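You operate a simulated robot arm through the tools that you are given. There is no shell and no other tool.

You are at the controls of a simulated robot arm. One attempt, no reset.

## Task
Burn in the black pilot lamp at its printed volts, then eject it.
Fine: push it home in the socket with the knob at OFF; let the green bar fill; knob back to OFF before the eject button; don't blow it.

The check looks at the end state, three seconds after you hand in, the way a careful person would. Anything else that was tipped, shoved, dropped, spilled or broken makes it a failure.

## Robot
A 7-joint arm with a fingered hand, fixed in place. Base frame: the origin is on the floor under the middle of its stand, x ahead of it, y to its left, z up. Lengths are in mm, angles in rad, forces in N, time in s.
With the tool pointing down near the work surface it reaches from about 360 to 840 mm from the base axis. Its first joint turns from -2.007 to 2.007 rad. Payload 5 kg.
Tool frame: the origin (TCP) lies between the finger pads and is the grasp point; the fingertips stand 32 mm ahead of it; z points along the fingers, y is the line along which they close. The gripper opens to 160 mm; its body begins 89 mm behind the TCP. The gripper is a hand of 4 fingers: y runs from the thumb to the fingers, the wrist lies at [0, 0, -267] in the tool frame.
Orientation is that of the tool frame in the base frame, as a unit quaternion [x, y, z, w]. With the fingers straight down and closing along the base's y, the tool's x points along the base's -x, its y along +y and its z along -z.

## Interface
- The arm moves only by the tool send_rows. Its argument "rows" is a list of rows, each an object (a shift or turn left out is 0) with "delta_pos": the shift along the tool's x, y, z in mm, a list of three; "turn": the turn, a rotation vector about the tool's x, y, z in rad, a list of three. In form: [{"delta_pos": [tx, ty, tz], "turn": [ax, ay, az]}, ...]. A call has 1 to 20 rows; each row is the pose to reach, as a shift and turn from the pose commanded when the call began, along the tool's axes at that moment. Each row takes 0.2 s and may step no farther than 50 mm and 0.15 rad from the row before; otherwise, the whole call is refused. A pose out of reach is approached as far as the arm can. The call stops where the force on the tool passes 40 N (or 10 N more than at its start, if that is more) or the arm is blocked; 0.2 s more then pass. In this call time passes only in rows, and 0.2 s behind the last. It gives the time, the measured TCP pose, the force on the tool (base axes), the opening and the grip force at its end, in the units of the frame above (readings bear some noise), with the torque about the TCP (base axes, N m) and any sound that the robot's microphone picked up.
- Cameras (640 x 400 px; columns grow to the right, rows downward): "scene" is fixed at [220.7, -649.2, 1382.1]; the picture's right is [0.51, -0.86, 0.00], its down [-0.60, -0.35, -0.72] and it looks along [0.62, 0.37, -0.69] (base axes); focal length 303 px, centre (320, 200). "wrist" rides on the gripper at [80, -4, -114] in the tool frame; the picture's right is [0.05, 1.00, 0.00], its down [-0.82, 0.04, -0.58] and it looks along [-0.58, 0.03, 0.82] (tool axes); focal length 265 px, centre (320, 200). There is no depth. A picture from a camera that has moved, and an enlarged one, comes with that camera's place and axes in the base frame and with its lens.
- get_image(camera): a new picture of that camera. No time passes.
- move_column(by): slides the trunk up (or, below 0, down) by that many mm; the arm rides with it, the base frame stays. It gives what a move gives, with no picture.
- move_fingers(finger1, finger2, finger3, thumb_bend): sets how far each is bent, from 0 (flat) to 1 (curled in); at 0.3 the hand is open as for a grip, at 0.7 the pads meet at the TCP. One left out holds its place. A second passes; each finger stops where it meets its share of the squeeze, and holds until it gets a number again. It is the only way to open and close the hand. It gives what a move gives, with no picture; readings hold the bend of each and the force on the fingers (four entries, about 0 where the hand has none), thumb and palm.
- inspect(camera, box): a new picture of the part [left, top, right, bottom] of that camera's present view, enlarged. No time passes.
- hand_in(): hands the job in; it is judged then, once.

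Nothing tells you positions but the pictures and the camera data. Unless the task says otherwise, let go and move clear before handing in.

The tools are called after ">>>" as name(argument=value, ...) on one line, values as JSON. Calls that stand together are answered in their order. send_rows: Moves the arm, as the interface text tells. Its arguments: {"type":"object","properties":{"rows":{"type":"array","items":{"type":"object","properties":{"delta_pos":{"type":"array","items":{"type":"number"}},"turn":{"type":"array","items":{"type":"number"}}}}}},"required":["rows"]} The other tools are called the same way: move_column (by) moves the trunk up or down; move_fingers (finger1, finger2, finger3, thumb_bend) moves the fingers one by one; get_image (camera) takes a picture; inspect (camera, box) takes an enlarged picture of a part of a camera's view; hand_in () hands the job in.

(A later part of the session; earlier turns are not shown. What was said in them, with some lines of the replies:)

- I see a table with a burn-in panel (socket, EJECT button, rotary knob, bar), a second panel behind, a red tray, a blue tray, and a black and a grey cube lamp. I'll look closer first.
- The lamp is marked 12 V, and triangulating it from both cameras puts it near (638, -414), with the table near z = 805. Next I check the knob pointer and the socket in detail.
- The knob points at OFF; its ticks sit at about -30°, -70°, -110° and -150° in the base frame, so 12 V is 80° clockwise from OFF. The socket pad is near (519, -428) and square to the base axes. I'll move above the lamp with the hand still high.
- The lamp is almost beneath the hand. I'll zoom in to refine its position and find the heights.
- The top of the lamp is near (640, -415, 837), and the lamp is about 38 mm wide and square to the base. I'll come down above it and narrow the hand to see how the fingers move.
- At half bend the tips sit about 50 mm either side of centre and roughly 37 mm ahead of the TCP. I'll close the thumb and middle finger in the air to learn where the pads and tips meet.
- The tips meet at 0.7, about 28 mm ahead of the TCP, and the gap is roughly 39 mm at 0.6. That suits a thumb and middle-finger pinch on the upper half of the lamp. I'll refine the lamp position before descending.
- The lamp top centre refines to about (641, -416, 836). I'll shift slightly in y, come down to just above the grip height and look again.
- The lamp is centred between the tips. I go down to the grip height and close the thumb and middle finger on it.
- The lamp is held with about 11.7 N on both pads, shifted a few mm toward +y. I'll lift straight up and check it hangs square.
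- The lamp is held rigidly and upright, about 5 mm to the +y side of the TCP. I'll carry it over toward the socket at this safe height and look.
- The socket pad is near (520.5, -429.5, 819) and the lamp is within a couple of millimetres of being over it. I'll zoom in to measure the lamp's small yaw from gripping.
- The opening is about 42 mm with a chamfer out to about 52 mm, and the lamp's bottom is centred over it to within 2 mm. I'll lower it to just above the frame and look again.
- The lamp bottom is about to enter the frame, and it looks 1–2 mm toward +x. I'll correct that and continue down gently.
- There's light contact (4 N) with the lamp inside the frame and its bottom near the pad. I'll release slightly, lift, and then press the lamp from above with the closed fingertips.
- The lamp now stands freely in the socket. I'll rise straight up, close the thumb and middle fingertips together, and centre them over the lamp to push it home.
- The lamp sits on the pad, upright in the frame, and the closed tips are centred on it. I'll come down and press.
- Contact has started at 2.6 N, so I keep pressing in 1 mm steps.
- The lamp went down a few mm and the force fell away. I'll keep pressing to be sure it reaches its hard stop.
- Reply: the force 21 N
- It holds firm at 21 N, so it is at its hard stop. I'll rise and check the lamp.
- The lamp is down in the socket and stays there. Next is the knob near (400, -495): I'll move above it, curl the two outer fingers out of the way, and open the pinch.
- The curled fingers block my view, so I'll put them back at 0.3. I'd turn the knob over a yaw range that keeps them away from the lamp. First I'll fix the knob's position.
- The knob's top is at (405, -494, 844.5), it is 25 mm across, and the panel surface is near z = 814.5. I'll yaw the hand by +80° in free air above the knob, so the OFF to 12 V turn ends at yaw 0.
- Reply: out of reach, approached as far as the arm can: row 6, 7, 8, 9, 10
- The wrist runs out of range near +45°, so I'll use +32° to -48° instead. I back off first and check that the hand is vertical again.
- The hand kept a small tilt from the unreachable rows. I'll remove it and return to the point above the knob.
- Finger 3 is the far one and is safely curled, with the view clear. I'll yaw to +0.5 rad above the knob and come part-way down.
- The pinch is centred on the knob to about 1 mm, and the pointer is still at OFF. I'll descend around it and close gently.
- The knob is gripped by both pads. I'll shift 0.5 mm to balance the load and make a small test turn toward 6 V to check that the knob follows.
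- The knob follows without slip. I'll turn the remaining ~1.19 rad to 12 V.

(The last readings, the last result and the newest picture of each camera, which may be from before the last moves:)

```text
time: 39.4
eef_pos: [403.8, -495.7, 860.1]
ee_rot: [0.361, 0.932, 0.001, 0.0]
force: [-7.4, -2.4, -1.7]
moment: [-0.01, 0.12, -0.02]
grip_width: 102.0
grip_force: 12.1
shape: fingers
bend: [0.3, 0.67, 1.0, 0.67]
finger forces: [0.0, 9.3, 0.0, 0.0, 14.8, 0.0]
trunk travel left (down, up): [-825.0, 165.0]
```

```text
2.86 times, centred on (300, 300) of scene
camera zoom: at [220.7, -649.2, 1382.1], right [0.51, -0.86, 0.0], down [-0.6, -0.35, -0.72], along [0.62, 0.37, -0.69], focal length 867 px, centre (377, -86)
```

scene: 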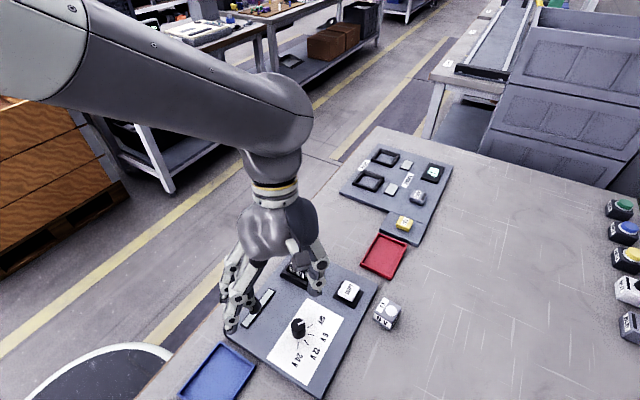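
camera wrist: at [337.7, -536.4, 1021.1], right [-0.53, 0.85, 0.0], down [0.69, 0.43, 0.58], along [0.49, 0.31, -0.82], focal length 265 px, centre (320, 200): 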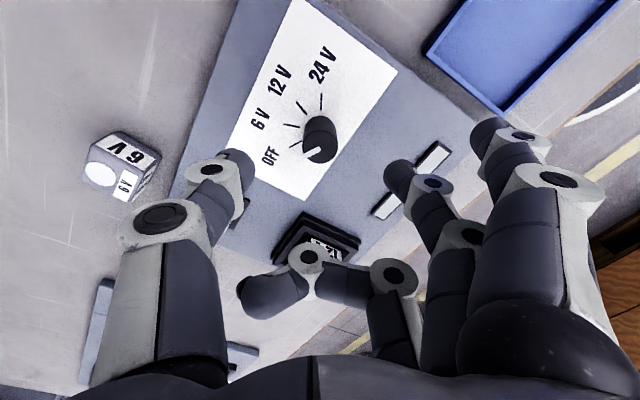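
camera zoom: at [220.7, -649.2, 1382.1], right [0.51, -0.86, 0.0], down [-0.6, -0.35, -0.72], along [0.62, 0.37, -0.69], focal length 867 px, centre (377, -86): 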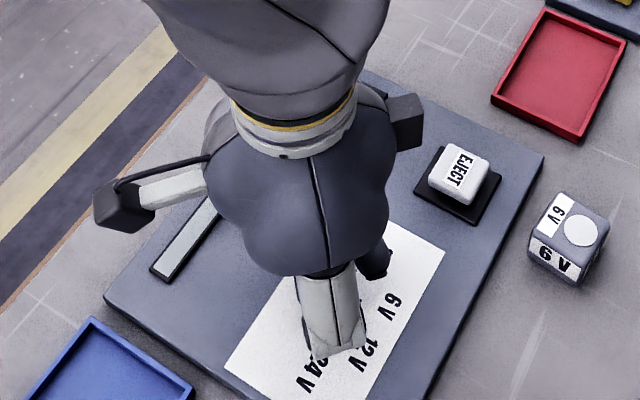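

The knob has followed 71°, so about 9° remains to the 12 V tick.

>>> send_rows(rows=[{"delta_pos": [0, -0.3, 0], "turn": [0, 0, 0.08]}, {"delta_pos": [0, -0.3, 0], "turn": [0, 0, 0.155]}])

>>> inspect(camera="wrist", box=[220, 60, 420, 210])

>>> inspect(camera="scene", box=[230, 230, 370, 370])

>>> get_image(camera="wrist")

```text
time: 40.0
eef_pos: [404.2, -494.7, 861.2]
ee_rot: [0.431, 0.902, 0.001, 0.001]
force: [-6.4, -1.3, -1.4]
moment: [0.03, 0.14, -0.02]
grip_width: 102.0
grip_force: 12.1
shape: fingers
bend: [0.3, 0.67, 1.0, 0.67]
finger forces: [0.0, 9.3, 0.0, 0.0, 15.0, 0.1]
trunk travel left (down, up): [-825.0, 165.0]
```

```text
2.67 times, centred on (320, 135) of wrist
camera zoom: at [350.9, -434.7, 975.1], right [0.74, 0.67, 0.0], down [0.54, -0.61, 0.58], along [0.39, -0.43, -0.82], focal length 708 px, centre (320, 373)
```

zoom: 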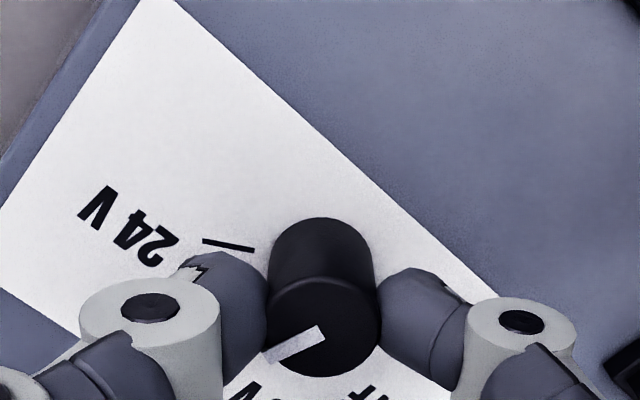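

```text
2.86 times, centred on (300, 300) of scene
camera zoom: at [220.7, -649.2, 1382.1], right [0.51, -0.86, 0.0], down [-0.6, -0.35, -0.72], along [0.62, 0.37, -0.69], focal length 867 px, centre (377, -86)
```

zoom: 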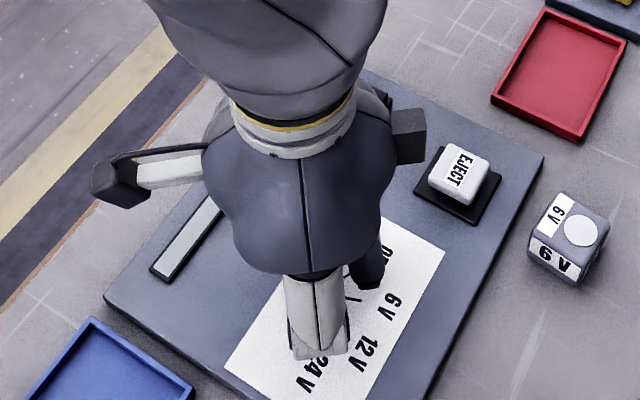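

```text
taken
camera wrist: at [350.9, -434.7, 975.1], right [0.74, 0.67, 0.0], down [0.54, -0.61, 0.58], along [0.39, -0.43, -0.82], focal length 265 px, centre (320, 200)
```

wrist: 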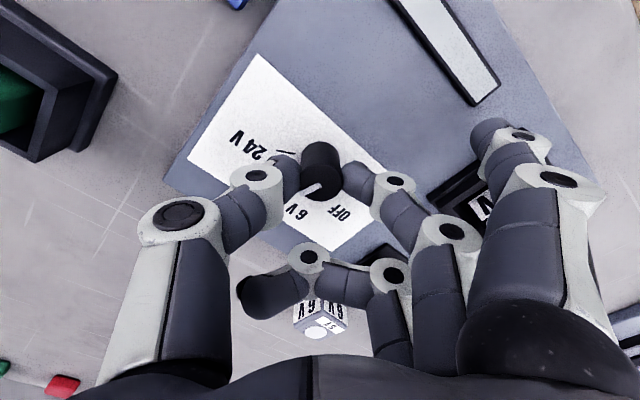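

The hand has turned the full 80° and the pointer moved with it. I'll wait a couple of seconds and watch the bar.

>>> send_rows(rows=[{"turn": [0, 0, 0]}, {"turn": [0, 0, 0]}, {"turn": [0, 0, 0]}, {"turn": [0, 0, 0]}, {"turn": [0, 0, 0]}])

>>> inspect(camera="wrist", box=[340, 0, 540, 220])

>>> inspect(camera="scene", box=[230, 230, 370, 370])

```text
time: 41.2
eef_pos: [404.2, -493.9, 861.9]
ee_rot: [0.432, 0.902, 0.0, 0.001]
force: [-6.2, -0.6, -1.5]
moment: [0.03, 0.08, 0.02]
grip_width: 101.7
grip_force: 11.3
shape: fingers
bend: [0.3, 0.67, 1.0, 0.67]
finger forces: [0.0, 9.4, 0.0, 0.0, 15.2, 0.1]
trunk travel left (down, up): [-825.0, 165.0]
```

```text
1.82 times, centred on (440, 110) of wrist
camera zoom: at [350.8, -434.7, 975.0], right [0.74, 0.67, 0.0], down [0.54, -0.61, 0.58], along [0.39, -0.43, -0.82], focal length 483 px, centre (102, 364)
```

zoom: 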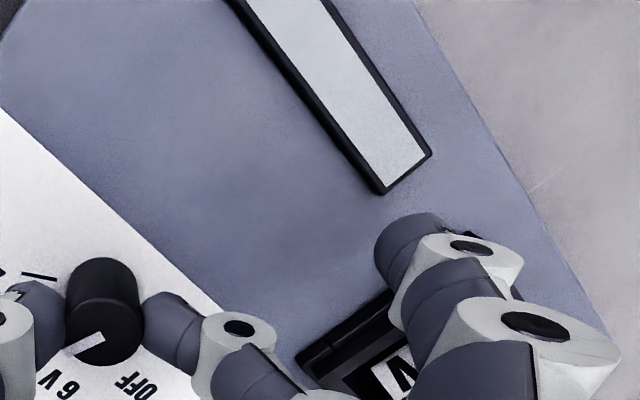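

```text
2.86 times, centred on (300, 300) of scene
camera zoom: at [220.7, -649.2, 1382.1], right [0.51, -0.86, 0.0], down [-0.6, -0.35, -0.72], along [0.62, 0.37, -0.69], focal length 867 px, centre (377, -86)
```

zoom: 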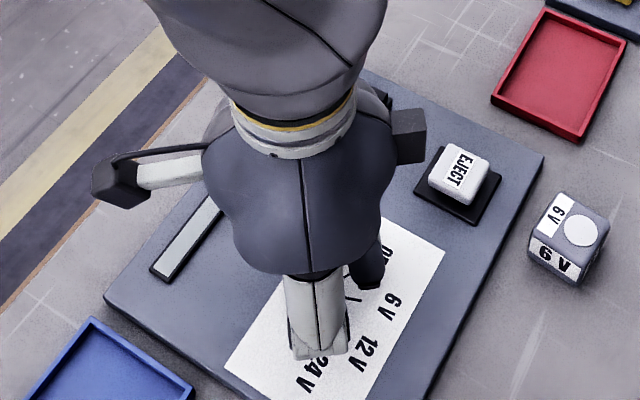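

>>> send_rows(rows=[{"turn": [0, 0, 0]}, {"turn": [0, 0, 0]}, {"turn": [0, 0, 0]}, {"turn": [0, 0, 0]}, {"turn": [0, 0, 0]}, {"turn": [0, 0, 0]}, {"turn": [0, 0, 0]}, {"turn": [0, 0, 0]}])

>>> inspect(camera="wrist", box=[340, 0, 540, 220])

>>> inspect(camera="scene", box=[230, 230, 370, 370])

```text
time: 43.0
eef_pos: [405.5, -495.0, 860.3]
ee_rot: [0.431, 0.902, 0.0, 0.0]
force: [-6.1, -1.3, -1.6]
moment: [0.01, 0.11, -0.01]
grip_width: 102.1
grip_force: 12.1
shape: fingers
bend: [0.3, 0.67, 1.0, 0.67]
finger forces: [0.0, 9.3, 0.0, 0.0, 15.1, 0.1]
trunk travel left (down, up): [-825.0, 165.0]
```

```text
1.82 times, centred on (440, 110) of wrist
camera zoom: at [350.8, -434.8, 975.0], right [0.74, 0.67, 0.0], down [0.54, -0.61, 0.58], along [0.39, -0.43, -0.82], focal length 483 px, centre (102, 364)
```

zoom: 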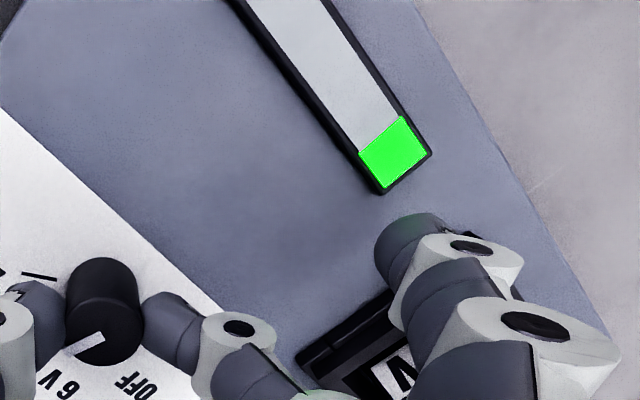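

```text
2.86 times, centred on (300, 300) of scene
camera zoom: at [220.7, -649.2, 1382.1], right [0.51, -0.86, 0.0], down [-0.6, -0.35, -0.72], along [0.62, 0.37, -0.69], focal length 867 px, centre (377, -86)
```

zoom: 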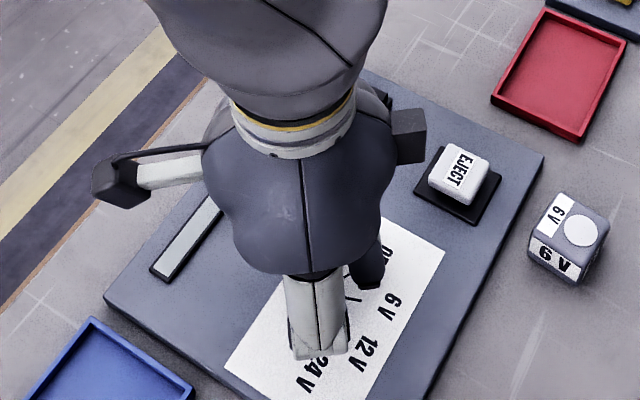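

The bar is filling, so the lamp is seated and 12 V is live. I'll hold still and wait.

>>> send_rows(rows=[{"turn": [0, 0, 0]}, {"turn": [0, 0, 0]}, {"turn": [0, 0, 0]}, {"turn": [0, 0, 0]}, {"turn": [0, 0, 0]}, {"turn": [0, 0, 0]}, {"turn": [0, 0, 0]}, {"turn": [0, 0, 0]}, {"turn": [0, 0, 0]}, {"turn": [0, 0, 0]}, {"turn": [0, 0, 0]}, {"turn": [0, 0, 0]}, {"turn": [0, 0, 0]}, {"turn": [0, 0, 0]}, {"turn": [0, 0, 0]}, {"turn": [0, 0, 0]}, {"turn": [0, 0, 0]}, {"turn": [0, 0, 0]}])

>>> get_image(camera="wrist")

>>> inspect(camera="scene", box=[230, 230, 370, 370])

```text
time: 46.8
eef_pos: [404.0, -494.5, 860.7]
ee_rot: [0.431, 0.903, 0.001, 0.0]
force: [-6.7, -1.0, -2.3]
moment: [0.01, 0.1, -0.03]
grip_width: 102.1
grip_force: 12.1
shape: fingers
bend: [0.3, 0.67, 1.0, 0.67]
finger forces: [0.1, 9.3, 0.0, 0.1, 15.1, 0.1]
trunk travel left (down, up): [-825.0, 165.0]
```

```text
taken
camera wrist: at [350.8, -434.8, 975.0], right [0.74, 0.67, 0.0], down [0.54, -0.61, 0.58], along [0.39, -0.43, -0.82], focal length 265 px, centre (320, 200)
```

wrist: 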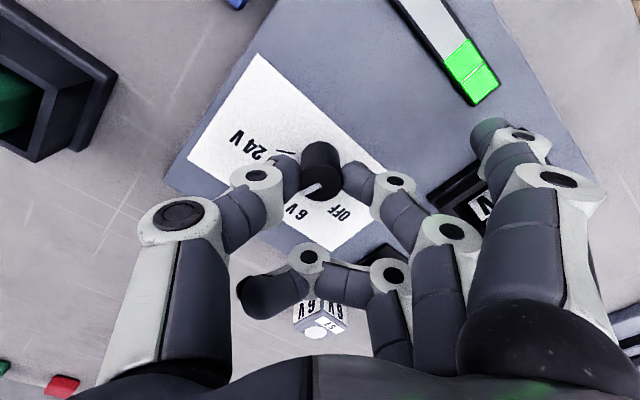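

```text
2.86 times, centred on (300, 300) of scene
camera zoom: at [220.7, -649.2, 1382.1], right [0.51, -0.86, 0.0], down [-0.6, -0.35, -0.72], along [0.62, 0.37, -0.69], focal length 867 px, centre (377, -86)
```

zoom: 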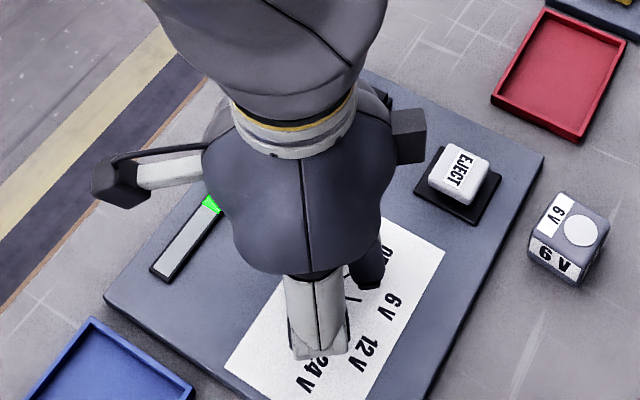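

>>> send_rows(rows=[{"turn": [0, 0, 0]}, {"turn": [0, 0, 0]}, {"turn": [0, 0, 0]}, {"turn": [0, 0, 0]}, {"turn": [0, 0, 0]}, {"turn": [0, 0, 0]}, {"turn": [0, 0, 0]}, {"turn": [0, 0, 0]}, {"turn": [0, 0, 0]}, {"turn": [0, 0, 0]}, {"turn": [0, 0, 0]}, {"turn": [0, 0, 0]}, {"turn": [0, 0, 0]}, {"turn": [0, 0, 0]}, {"turn": [0, 0, 0]}, {"turn": [0, 0, 0]}, {"turn": [0, 0, 0]}, {"turn": [0, 0, 0]}, {"turn": [0, 0, 0]}, {"turn": [0, 0, 0]}])

>>> inspect(camera="scene", box=[230, 230, 370, 370])

>>> inspect(camera="wrist", box=[340, 0, 540, 220])

```text
time: 51.0
eef_pos: [405.2, -495.9, 860.2]
ee_rot: [0.43, 0.903, 0.001, 0.001]
force: [-5.9, -1.1, -1.7]
moment: [0.02, 0.09, -0.01]
grip_width: 102.0
grip_force: 13.0
shape: fingers
bend: [0.3, 0.67, 1.0, 0.67]
finger forces: [0.1, 9.4, 0.0, 0.1, 15.0, 0.0]
trunk travel left (down, up): [-825.0, 165.0]
```

```text
2.86 times, centred on (300, 300) of scene
camera zoom: at [220.7, -649.2, 1382.1], right [0.51, -0.86, 0.0], down [-0.6, -0.35, -0.72], along [0.62, 0.37, -0.69], focal length 867 px, centre (377, -86)
```

zoom: 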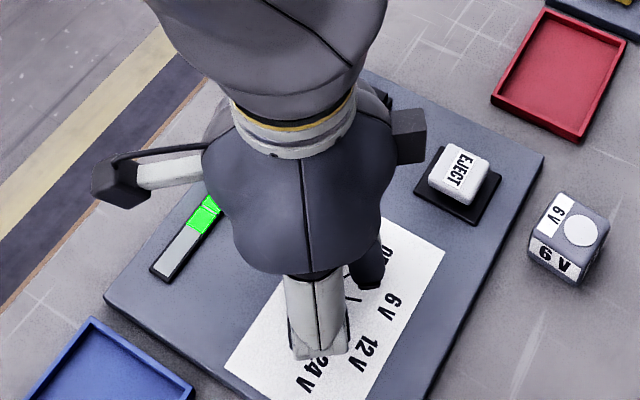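

```text
1.82 times, centred on (440, 110) of wrist
camera zoom: at [350.8, -434.8, 975.0], right [0.74, 0.67, 0.0], down [0.54, -0.61, 0.58], along [0.39, -0.43, -0.82], focal length 483 px, centre (102, 364)
```

zoom: 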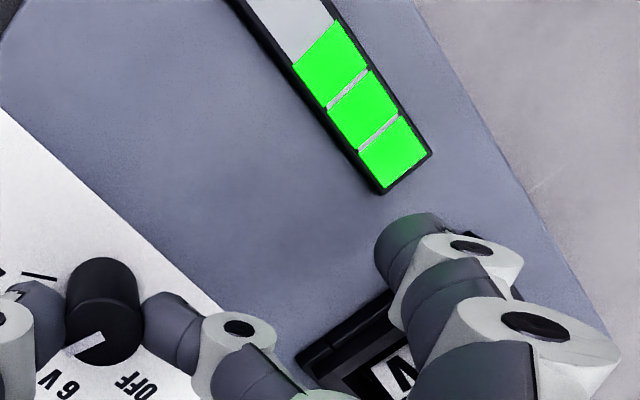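

Three segments are lit, and more remain at the near end. I keep waiting.

>>> send_rows(rows=[{"turn": [0, 0, 0]}, {"turn": [0, 0, 0]}, {"turn": [0, 0, 0]}, {"turn": [0, 0, 0]}, {"turn": [0, 0, 0]}, {"turn": [0, 0, 0]}, {"turn": [0, 0, 0]}, {"turn": [0, 0, 0]}, {"turn": [0, 0, 0]}, {"turn": [0, 0, 0]}, {"turn": [0, 0, 0]}, {"turn": [0, 0, 0]}, {"turn": [0, 0, 0]}, {"turn": [0, 0, 0]}, {"turn": [0, 0, 0]}, {"turn": [0, 0, 0]}, {"turn": [0, 0, 0]}, {"turn": [0, 0, 0]}, {"turn": [0, 0, 0]}, {"turn": [0, 0, 0]}])

>>> inspect(camera="scene", box=[240, 270, 310, 340])

```text
time: 55.2
eef_pos: [404.8, -495.7, 861.7]
ee_rot: [0.431, 0.903, 0.0, 0.0]
force: [-5.5, -0.4, -2.1]
moment: [0.0, 0.09, -0.02]
grip_width: 101.8
grip_force: 12.3
shape: fingers
bend: [0.3, 0.67, 1.0, 0.67]
finger forces: [0.1, 9.4, 0.0, 0.0, 15.0, 0.1]
trunk travel left (down, up): [-825.0, 165.0]
```

```text
5.71 times, centred on (275, 305) of scene
camera zoom: at [220.7, -649.2, 1382.1], right [0.51, -0.86, 0.0], down [-0.6, -0.35, -0.72], along [0.62, 0.37, -0.69], focal length 1734 px, centre (577, -400)
```

zoom: 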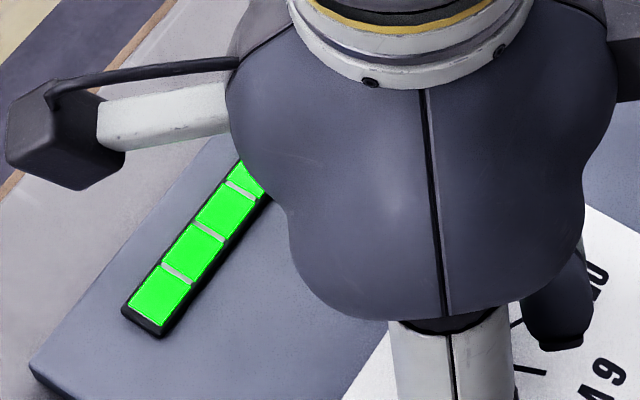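

The bar is completely green. Now I turn the knob back by 80° to OFF.

>>> send_rows(rows=[{"turn": [0, 0, -0.13]}, {"turn": [0, 0, -0.26]}, {"turn": [0, 0, -0.39]}, {"turn": [0, 0, -0.52]}, {"turn": [0, 0, -0.65]}, {"turn": [0, 0, -0.78]}, {"turn": [0, 0, -0.91]}, {"turn": [0, 0, -1.04]}, {"turn": [0, 0, -1.17]}, {"turn": [0, 0, -1.29]}, {"turn": [0, 0, -1.396]}])

>>> inspect(camera="wrist", box=[240, 80, 400, 200])

>>> inspect(camera="scene", box=[230, 230, 370, 370])

```text
time: 57.6
eef_pos: [405.8, -495.7, 860.9]
ee_rot: [-0.252, 0.968, 0.0, 0.002]
force: [-1.5, -5.3, -1.5]
moment: [-0.05, 0.05, -0.06]
grip_width: 101.4
grip_force: 11.7
shape: fingers
bend: [0.3, 0.67, 1.0, 0.68]
finger forces: [0.0, 9.6, 0.1, 0.1, 13.7, 0.1]
trunk travel left (down, up): [-825.0, 165.0]
```

```text
3.33 times, centred on (320, 140) of wrist
camera zoom: at [336.9, -537.8, 974.8], right [-0.53, 0.85, 0.0], down [0.69, 0.43, 0.58], along [0.49, 0.31, -0.82], focal length 885 px, centre (320, 400)
```

zoom: 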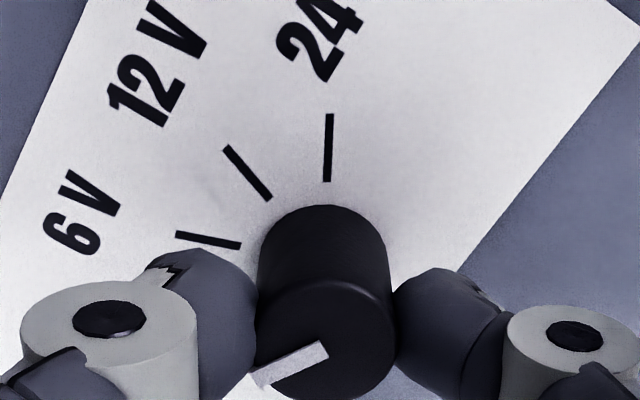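

```text
2.86 times, centred on (300, 300) of scene
camera zoom: at [220.7, -649.2, 1382.1], right [0.51, -0.86, 0.0], down [-0.6, -0.35, -0.72], along [0.62, 0.37, -0.69], focal length 867 px, centre (377, -86)
```

zoom: 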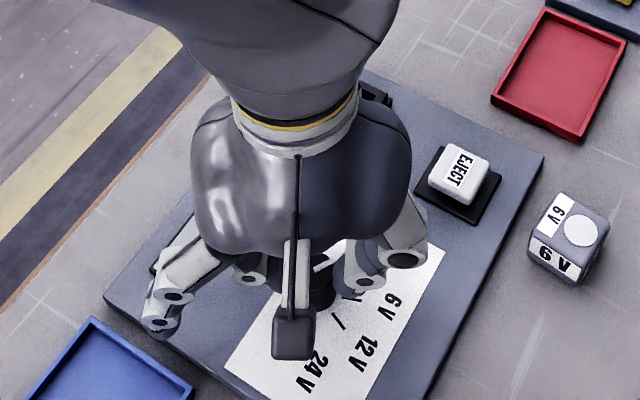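

The pointer is back where it started. I'll open the pinch and check the knob unobstructed before rising.

>>> move_fingers(finger2=0.52, thumb_bend=0.52)

>>> inspect(camera="wrist", box=[220, 80, 420, 230])

>>> send_rows(rows=[{"delta_pos": [0, 0, -20]}, {"delta_pos": [0, 0, -60]}, {"delta_pos": [0, 0, -100]}])

>>> get_image(camera="wrist")

>>> inspect(camera="wrist", box=[230, 50, 390, 170])

>>> inspect(camera="scene", box=[230, 230, 370, 370])

```text
time: 58.6
eef_pos: [405.6, -494.7, 860.7]
ee_rot: [-0.251, 0.968, 0.001, 0.0]
force: [1.2, -0.2, -0.6]
moment: [-0.02, -0.02, 0.05]
grip_width: 126.4
grip_force: 0.1
shape: fingers
bend: [0.3, 0.52, 1.0, 0.52]
finger forces: [0.1, 0.0, 0.0, 0.0, 0.0, 0.0]
trunk travel left (down, up): [-825.0, 165.0]
```

```text
2.67 times, centred on (320, 155) of wrist
camera zoom: at [336.7, -536.9, 974.9], right [-0.53, 0.85, 0.0], down [0.69, 0.43, 0.58], along [0.49, 0.31, -0.82], focal length 708 px, centre (320, 320)
```

zoom: 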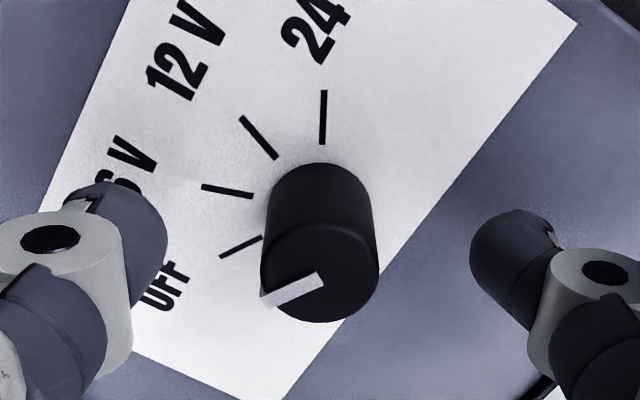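

```text
time: 59.4
eef_pos: [403.8, -495.3, 962.2]
ee_rot: [-0.25, 0.968, 0.0, 0.001]
force: [0.5, 0.3, -0.4]
moment: [-0.02, 0.02, 0.01]
grip_width: 126.4
grip_force: 0.1
shape: fingers
bend: [0.3, 0.52, 1.0, 0.52]
finger forces: [0.0, 0.0, 0.0, 0.0, 0.0, 0.0]
trunk travel left (down, up): [-825.0, 165.0]
```

```text
taken
camera wrist: at [335.2, -537.8, 1076.1], right [-0.53, 0.85, 0.0], down [0.69, 0.43, 0.58], along [0.49, 0.31, -0.82], focal length 265 px, centre (320, 200)
```

wrist: 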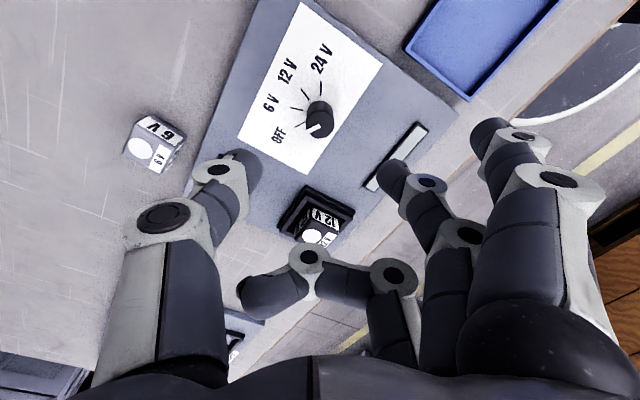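

```text
3.33 times, centred on (310, 110) of wrist
camera zoom: at [335.2, -537.8, 1076.1], right [-0.53, 0.85, 0.0], down [0.69, 0.43, 0.58], along [0.49, 0.31, -0.82], focal length 885 px, centre (353, 500)
```

zoom: 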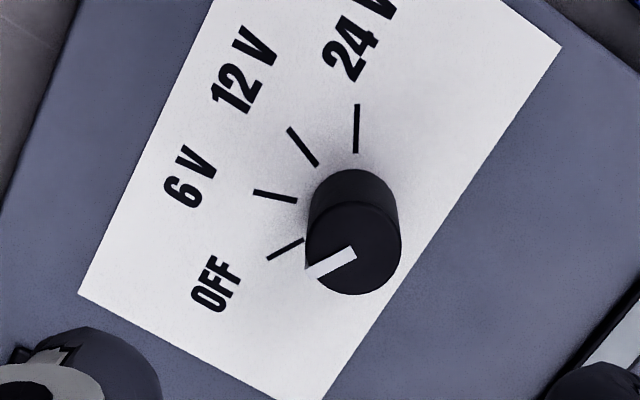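

```text
2.86 times, centred on (300, 300) of scene
camera zoom: at [220.7, -649.2, 1382.1], right [0.51, -0.86, 0.0], down [-0.6, -0.35, -0.72], along [0.62, 0.37, -0.69], focal length 867 px, centre (377, -86)
```

zoom: 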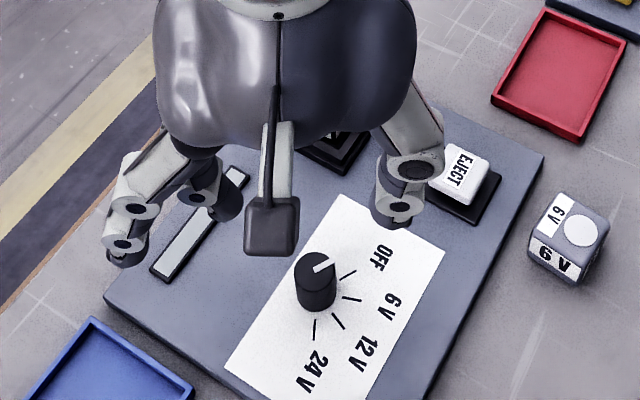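

The knob is at OFF again. Next is the EJECT button: I'll move above it with the hand yawed to about -1.2 rad, so the other fingers point away from the lamp.

>>> send_rows(rows=[{"delta_pos": [-6.6, -7, 0], "turn": [0, 0, 0.142]}, {"delta_pos": [-13.2, -14.1, 0], "turn": [0, 0, 0.284]}, {"delta_pos": [-19.8, -21.2, 0], "turn": [0, 0, 0.426]}, {"delta_pos": [-26.3, -28.2, 0], "turn": [0, 0, 0.568]}, {"delta_pos": [-32.9, -35.2, 0], "turn": [0, 0, 0.71]}, {"delta_pos": [-39.5, -42.3, 0], "turn": [0, 0, 0.852]}, {"delta_pos": [-46.1, -49.4, 0], "turn": [0, 0, 0.994]}, {"delta_pos": [-52.7, -56.4, 0], "turn": [0, 0, 1.136]}, {"delta_pos": [-59.3, -63.4, 0], "turn": [0, 0, 1.278]}, {"delta_pos": [-65.8, -70.5, 0], "turn": [0, 0, 1.42]}, {"delta_pos": [-72.4, -77.5, 0], "turn": [0, 0, 1.56]}, {"delta_pos": [-79, -84.6, 0], "turn": [0, 0, 1.7]}])

>>> get_image(camera="wrist")

>>> inspect(camera="scene", box=[230, 210, 430, 370])

```text
time: 62.0
eef_pos: [515.4, -531.9, 959.7]
ee_rot: [0.563, 0.827, 0.001, 0.0]
force: [-0.6, 0.2, -0.4]
moment: [-0.01, 0.0, 0.0]
grip_width: 126.3
grip_force: 0.0
shape: fingers
bend: [0.3, 0.52, 1.0, 0.52]
finger forces: [0.0, 0.1, 0.0, 0.0, 0.1, 0.1]
trunk travel left (down, up): [-825.0, 165.0]
```

```text
taken
camera wrist: at [482.5, -457.7, 1075.1], right [0.91, 0.41, 0.0], down [0.34, -0.74, 0.58], along [0.24, -0.52, -0.82], focal length 265 px, centre (320, 200)
```

wrist: 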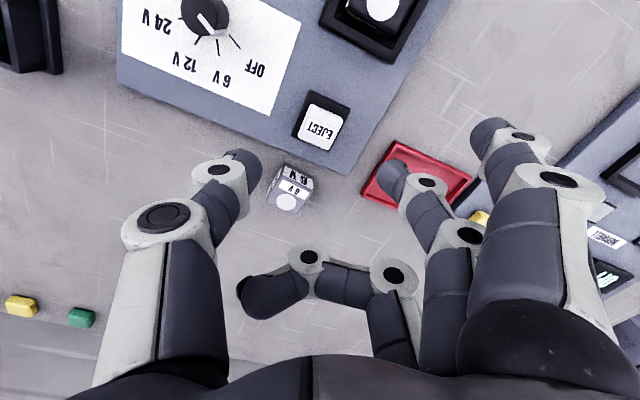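

```text
2.50 times, centred on (330, 290) of scene
camera zoom: at [220.7, -649.2, 1382.1], right [0.51, -0.86, 0.0], down [-0.6, -0.35, -0.72], along [0.62, 0.37, -0.69], focal length 758 px, centre (295, -25)
```

zoom: 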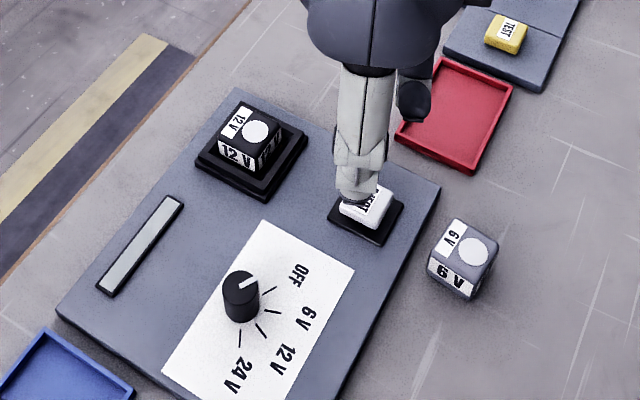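

>>> inspect(camera="wrist", box=[280, 80, 360, 160])

>>> move_fingers(finger2=0.72, thumb_bend=0.72)

>>> get_image(camera="wrist")

```text
5.00 times, centred on (320, 120) of wrist
camera zoom: at [482.5, -457.7, 1075.1], right [0.91, 0.41, 0.0], down [0.34, -0.74, 0.58], along [0.24, -0.52, -0.82], focal length 1327 px, centre (320, 600)
```

zoom: 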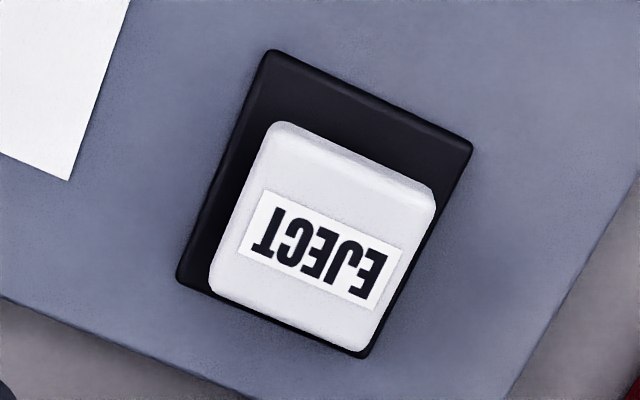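

```text
time: 63.0
eef_pos: [515.8, -532.3, 960.1]
ee_rot: [0.562, 0.827, 0.0, 0.0]
force: [-0.4, -0.4, -0.8]
moment: [0.0, -0.02, -0.01]
grip_width: 90.8
grip_force: 0.1
shape: fingers
bend: [0.3, 0.71, 1.0, 0.71]
finger forces: [0.1, 0.1, 0.1, 0.0, 0.0, 0.0]
trunk travel left (down, up): [-825.0, 165.0]
```

```text
taken
camera wrist: at [481.8, -457.9, 1075.2], right [0.91, 0.42, 0.0], down [0.34, -0.74, 0.58], along [0.24, -0.52, -0.82], focal length 265 px, centre (320, 200)
```

wrist: 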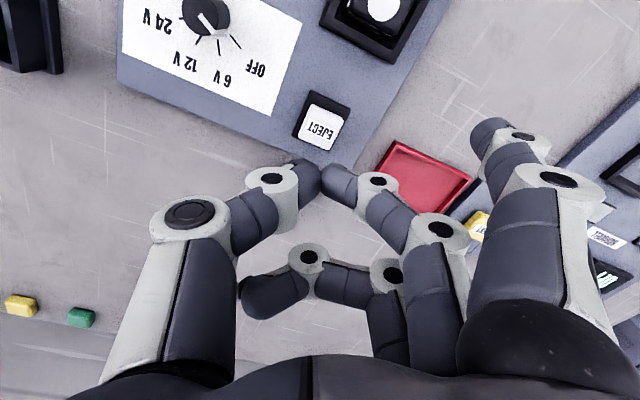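

The button's top centre triangulates to about (518, -538.5, 829). I'll shift 7 mm over it and come down to just above.

>>> send_rows(rows=[{"delta_pos": [-7, 0.1, 20]}, {"delta_pos": [-7, 0.1, 50]}, {"delta_pos": [-7, 0.1, 75]}])

>>> inspect(camera="wrist", box=[220, 80, 420, 230])

>>> inspect(camera="scene", box=[270, 220, 410, 340])

```text
time: 63.8
eef_pos: [519.1, -537.9, 886.0]
ee_rot: [0.562, 0.827, 0.0, 0.001]
force: [-0.5, 0.3, 0.1]
moment: [0.04, -0.02, 0.0]
grip_width: 91.0
grip_force: 0.0
shape: fingers
bend: [0.3, 0.71, 1.0, 0.71]
finger forces: [0.0, 0.0, 0.0, 0.1, 0.1, 0.0]
trunk travel left (down, up): [-825.0, 165.0]
```

```text
2.67 times, centred on (320, 155) of wrist
camera zoom: at [485.2, -463.9, 1000.1], right [0.91, 0.41, 0.0], down [0.34, -0.74, 0.58], along [0.24, -0.52, -0.82], focal length 708 px, centre (320, 320)
```

zoom: 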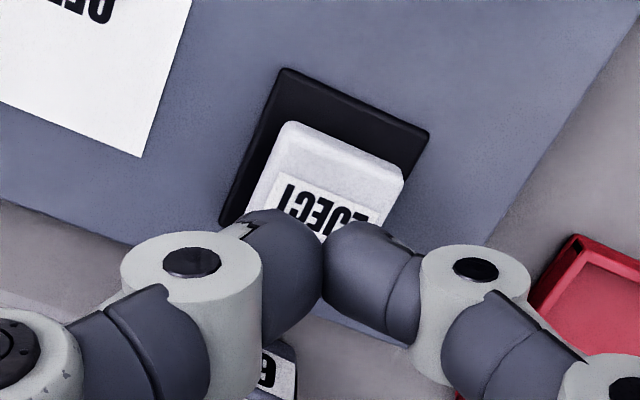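

```text
3.33 times, centred on (340, 280) of scene
camera zoom: at [220.7, -649.2, 1382.1], right [0.51, -0.86, 0.0], down [-0.6, -0.35, -0.72], along [0.62, 0.37, -0.69], focal length 1011 px, centre (253, -67)
```

zoom: 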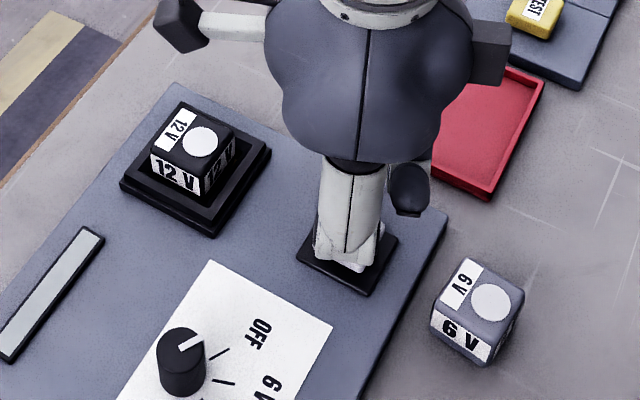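

>>> send_rows(rows=[{"delta_pos": [0, 0, 4]}, {"delta_pos": [0, 0, 8]}, {"delta_pos": [0, 0, 12]}, {"delta_pos": [0, 0, 15]}])

>>> inspect(camera="wrist", box=[220, 80, 420, 230])

>>> inspect(camera="scene", box=[270, 220, 410, 340])

```text
time: 64.8
eef_pos: [518.3, -538.0, 871.2]
ee_rot: [0.562, 0.827, 0.001, 0.0]
force: [0.4, 0.1, 0.5]
moment: [0.01, 0.01, 0.0]
grip_width: 91.1
grip_force: 0.1
shape: fingers
bend: [0.3, 0.71, 1.0, 0.71]
finger forces: [0.0, 0.0, 0.0, 0.1, 0.1, 0.0]
trunk travel left (down, up): [-825.0, 165.0]
```

```text
2.67 times, centred on (320, 155) of wrist
camera zoom: at [484.6, -463.9, 985.4], right [0.91, 0.42, 0.0], down [0.34, -0.74, 0.58], along [0.24, -0.52, -0.82], focal length 708 px, centre (320, 320)
```

zoom: 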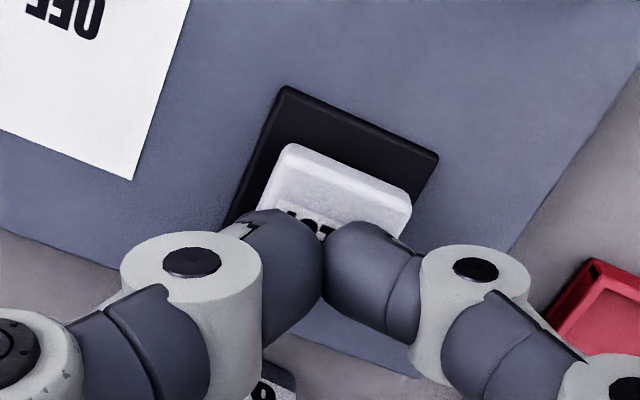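

```text
3.33 times, centred on (340, 280) of scene
camera zoom: at [220.7, -649.2, 1382.1], right [0.51, -0.86, 0.0], down [-0.6, -0.35, -0.72], along [0.62, 0.37, -0.69], focal length 1011 px, centre (253, -67)
```

zoom: 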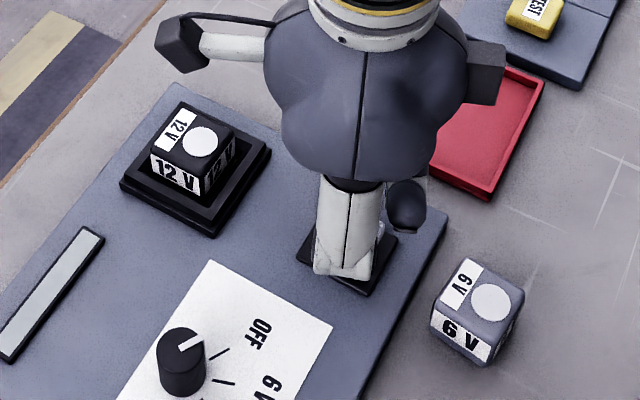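

>>> send_rows(rows=[{"delta_pos": [0, 1.5, 2]}, {"delta_pos": [0, 1.5, 4]}, {"delta_pos": [0, 1.5, 5.5]}, {"delta_pos": [0, 1.5, 7]}])

>>> inspect(camera="scene", box=[270, 220, 410, 340])

```text
time: 65.8
eef_pos: [519.5, -536.7, 863.9]
ee_rot: [0.562, 0.827, 0.002, 0.0]
force: [0.5, 0.6, 0.7]
moment: [-0.01, 0.02, 0.0]
grip_width: 90.5
grip_force: 0.0
shape: fingers
bend: [0.3, 0.71, 1.0, 0.71]
finger forces: [0.0, 0.1, 0.0, 0.1, 0.0, 0.0]
trunk travel left (down, up): [-825.0, 165.0]
```

```text
3.33 times, centred on (340, 280) of scene
camera zoom: at [220.7, -649.2, 1382.1], right [0.51, -0.86, 0.0], down [-0.6, -0.35, -0.72], along [0.62, 0.37, -0.69], focal length 1011 px, centre (253, -67)
```

zoom: 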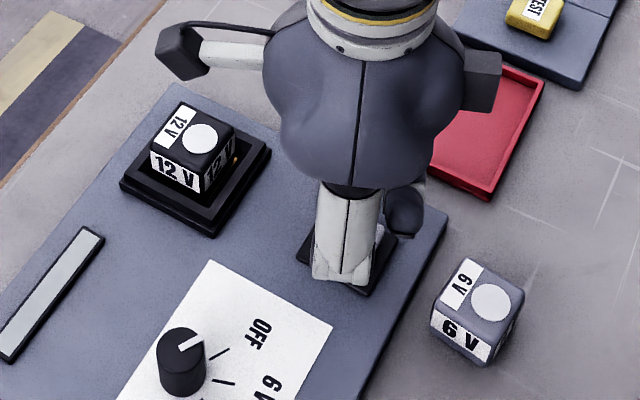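

The lamp looks as if it may have shifted, so I'll zoom in on it.

>>> inspect(camera="scene", box=[285, 235, 365, 295])

>>> inspect(camera="wrist", box=[220, 80, 420, 230])

```text
6.67 times, centred on (325, 265) of scene
camera zoom: at [220.7, -649.2, 1382.1], right [0.51, -0.86, 0.0], down [-0.6, -0.35, -0.72], along [0.62, 0.37, -0.69], focal length 2022 px, centre (287, -233)
```

zoom: 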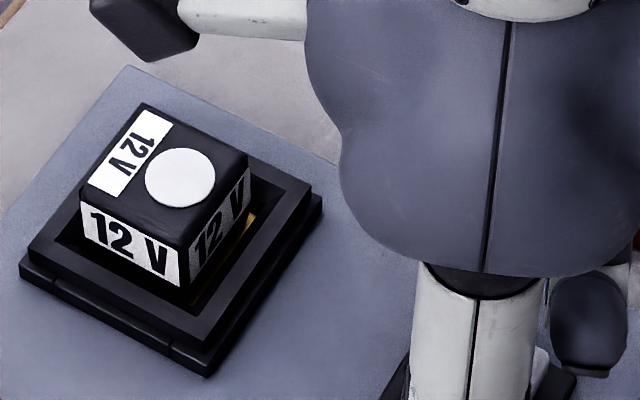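

```text
2.67 times, centred on (320, 155) of wrist
camera zoom: at [485.4, -463.1, 977.9], right [0.91, 0.42, 0.0], down [0.34, -0.74, 0.58], along [0.24, -0.52, -0.82], focal length 708 px, centre (320, 320)
```

zoom: 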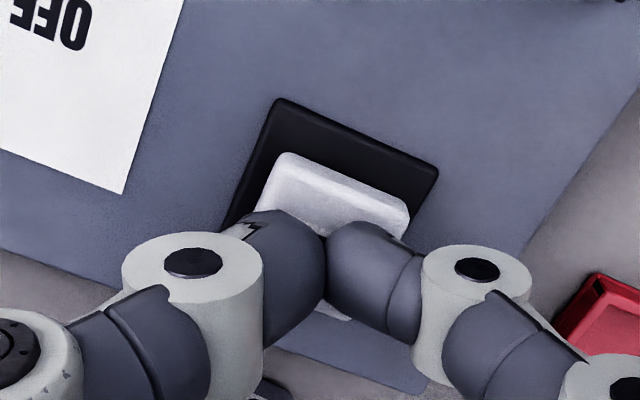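

The button press has begun to lift the lamp, and it's already part-way back to its unpushed height. I'll press a few more mm for a full stroke.

>>> send_rows(rows=[{"delta_pos": [0, 0, 1]}, {"delta_pos": [0, 0, 2]}, {"delta_pos": [0, 0, 3]}])

>>> inspect(camera="scene", box=[285, 235, 365, 295])

```text
time: 66.6
eef_pos: [519.2, -537.4, 861.2]
ee_rot: [0.562, 0.827, 0.001, 0.0]
force: [-0.5, 1.3, 0.9]
moment: [0.04, 0.04, 0.0]
grip_width: 90.4
grip_force: 0.0
shape: fingers
bend: [0.3, 0.71, 1.0, 0.71]
finger forces: [0.1, 0.1, 0.0, 0.0, 0.0, 0.1]
trunk travel left (down, up): [-825.0, 165.0]
```

```text
6.67 times, centred on (325, 265) of scene
camera zoom: at [220.7, -649.2, 1382.1], right [0.51, -0.86, 0.0], down [-0.6, -0.35, -0.72], along [0.62, 0.37, -0.69], focal length 2022 px, centre (287, -233)
```

zoom: 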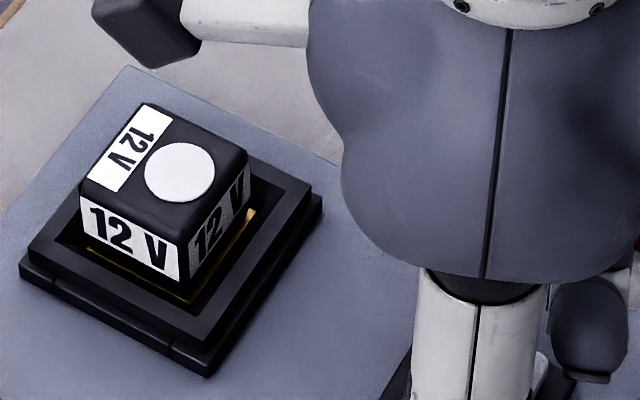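

The lamp has risen again. I'll continue pressing until the button bottoms out.

>>> send_rows(rows=[{"delta_pos": [0, 0, 1]}, {"delta_pos": [0, 0, 2]}, {"delta_pos": [0, 0, 3]}])

>>> inspect(camera="scene", box=[285, 235, 365, 295])

>>> inspect(camera="wrist", box=[220, 80, 420, 230])

```text
time: 67.4
eef_pos: [519.5, -538.5, 859.2]
ee_rot: [0.563, 0.826, 0.0, 0.002]
force: [-3.0, -0.6, 12.6]
moment: [-0.05, 0.22, 0.02]
grip_width: 90.3
grip_force: 7.6
shape: fingers
bend: [0.3, 0.71, 1.0, 0.72]
finger forces: [0.0, 0.0, 0.1, 0.0, 14.7, 0.1]
trunk travel left (down, up): [-825.0, 165.0]
```

```text
6.67 times, centred on (325, 265) of scene
camera zoom: at [220.7, -649.2, 1382.1], right [0.51, -0.86, 0.0], down [-0.6, -0.35, -0.72], along [0.62, 0.37, -0.69], focal length 2022 px, centre (287, -233)
```

zoom: 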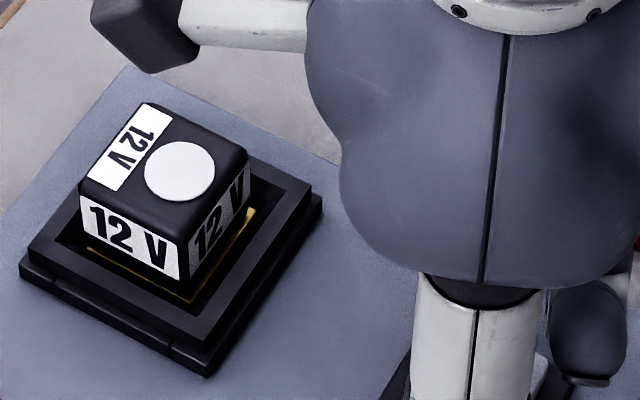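

```text
2.67 times, centred on (320, 155) of wrist
camera zoom: at [485.0, -463.4, 973.8], right [0.91, 0.41, 0.0], down [0.34, -0.74, 0.58], along [0.24, -0.53, -0.82], focal length 708 px, centre (320, 320)
```

zoom: 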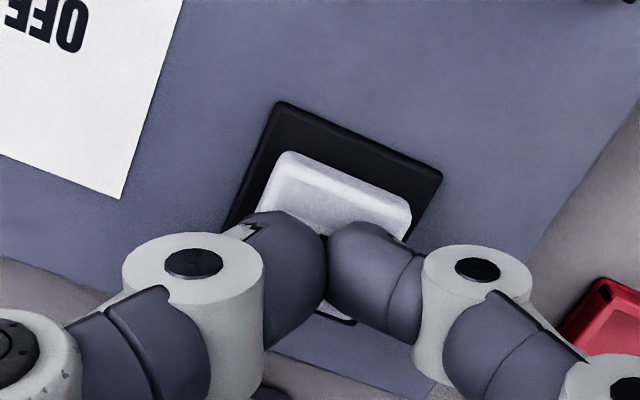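

The button has bottomed out at 12.6 N and the lamp is back up on the raised pad. I'll lift off the button straight up and check everything.

>>> send_rows(rows=[{"delta_pos": [0, 0, -10]}, {"delta_pos": [0, 0, -40]}, {"delta_pos": [0, 0, -80]}, {"delta_pos": [0, 0, -120]}])

>>> get_image(camera="scene")

>>> inspect(camera="scene", box=[285, 235, 365, 295])

>>> get_image(camera="wrist")

```text
time: 68.4
eef_pos: [519.6, -535.8, 979.5]
ee_rot: [0.562, 0.827, 0.001, 0.0]
force: [0.3, 0.0, -0.4]
moment: [-0.01, -0.04, -0.02]
grip_width: 90.9
grip_force: 0.0
shape: fingers
bend: [0.3, 0.71, 1.0, 0.71]
finger forces: [0.0, 0.1, 0.0, 0.0, 0.1, 0.1]
trunk travel left (down, up): [-825.0, 165.0]
```

```text
taken
```

scene: 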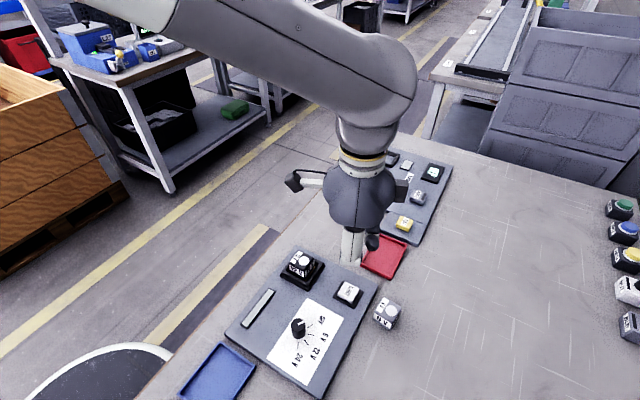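

```text
6.67 times, centred on (325, 265) of scene
camera zoom: at [220.7, -649.2, 1382.1], right [0.51, -0.86, 0.0], down [-0.6, -0.35, -0.72], along [0.62, 0.37, -0.69], focal length 2022 px, centre (287, -233)
```

zoom: 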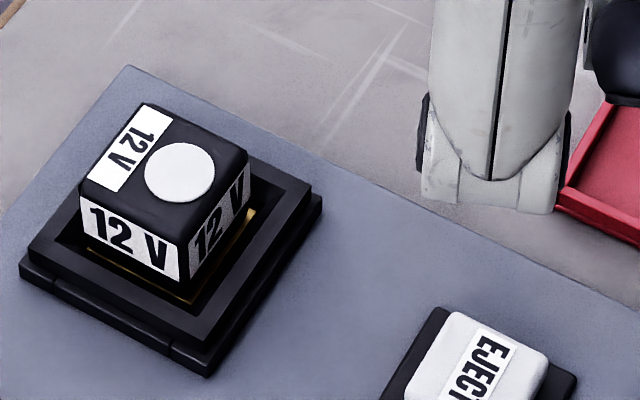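

```text
taken
camera wrist: at [485.5, -462.1, 1093.8], right [0.91, 0.42, 0.0], down [0.34, -0.74, 0.58], along [0.24, -0.52, -0.82], focal length 265 px, centre (320, 200)
```

wrist: 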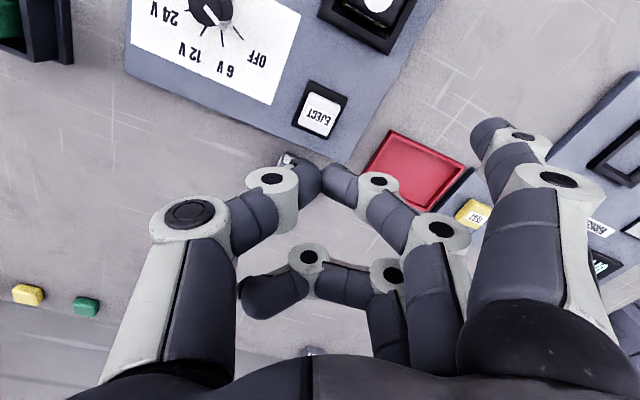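

The lamp stands raised on the socket pad. I'll check the knob, the bar and the neighbouring objects before handing in.

>>> inspect(camera="scene", box=[220, 240, 420, 400])

>>> inspect(camera="scene", box=[265, 300, 345, 380])

```text
2.50 times, centred on (320, 320) of scene
camera zoom: at [220.7, -649.2, 1382.1], right [0.51, -0.86, 0.0], down [-0.6, -0.35, -0.72], along [0.62, 0.37, -0.69], focal length 758 px, centre (320, -100)
```

zoom: 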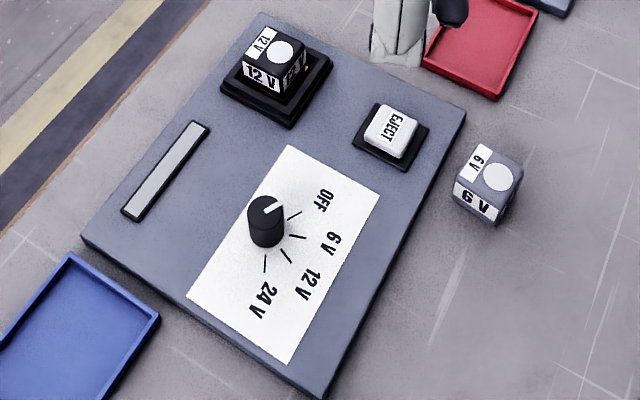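

```text
5.00 times, centred on (305, 340) of scene
camera zoom: at [220.7, -649.2, 1382.1], right [0.51, -0.86, 0.0], down [-0.6, -0.35, -0.72], along [0.62, 0.37, -0.69], focal length 1517 px, centre (395, -500)
```

zoom: 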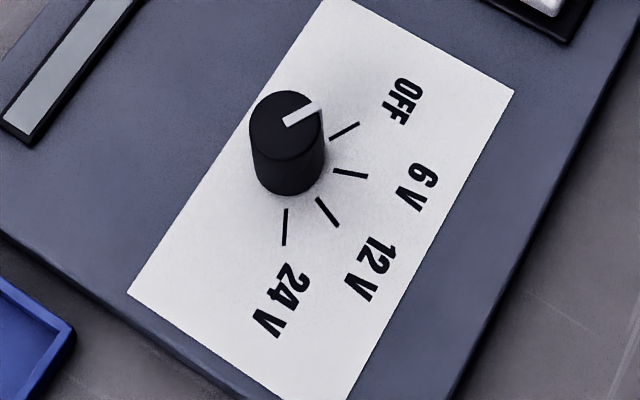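

The bar filled completely, the knob is back at OFF, and the ejected lamp stands unblown on the raised pad. The other objects are where they started and the hand is clear, so I'm handing in.

>>> hand_in()

```text
The job is handed in.
```

I burned in the black lamp at its printed 12 V and ejected it, then handed the job in; no verdict came back.

- **Seating:** I pushed the lamp home with the knob at OFF. It dropped about 5 mm and then held firm against a 21 N push.
- **Burn-in:** I turned the knob straight to 12 V and never went toward 24 V. All the segments I could see of the green bar were lit after about 16 seconds; the hand hid a small part from the camera. The lamp looked unblown afterwards.
- **Eject:** I turned the knob back to OFF before pressing the button to its stop. The lamp rose back to its unpushed height.
- **End state:** The lamp stands upright on the raised pad, still inside the socket frame; I did not lift it out. The grey lamp and the trays looked unmoved, and the hand is clear above the panel.
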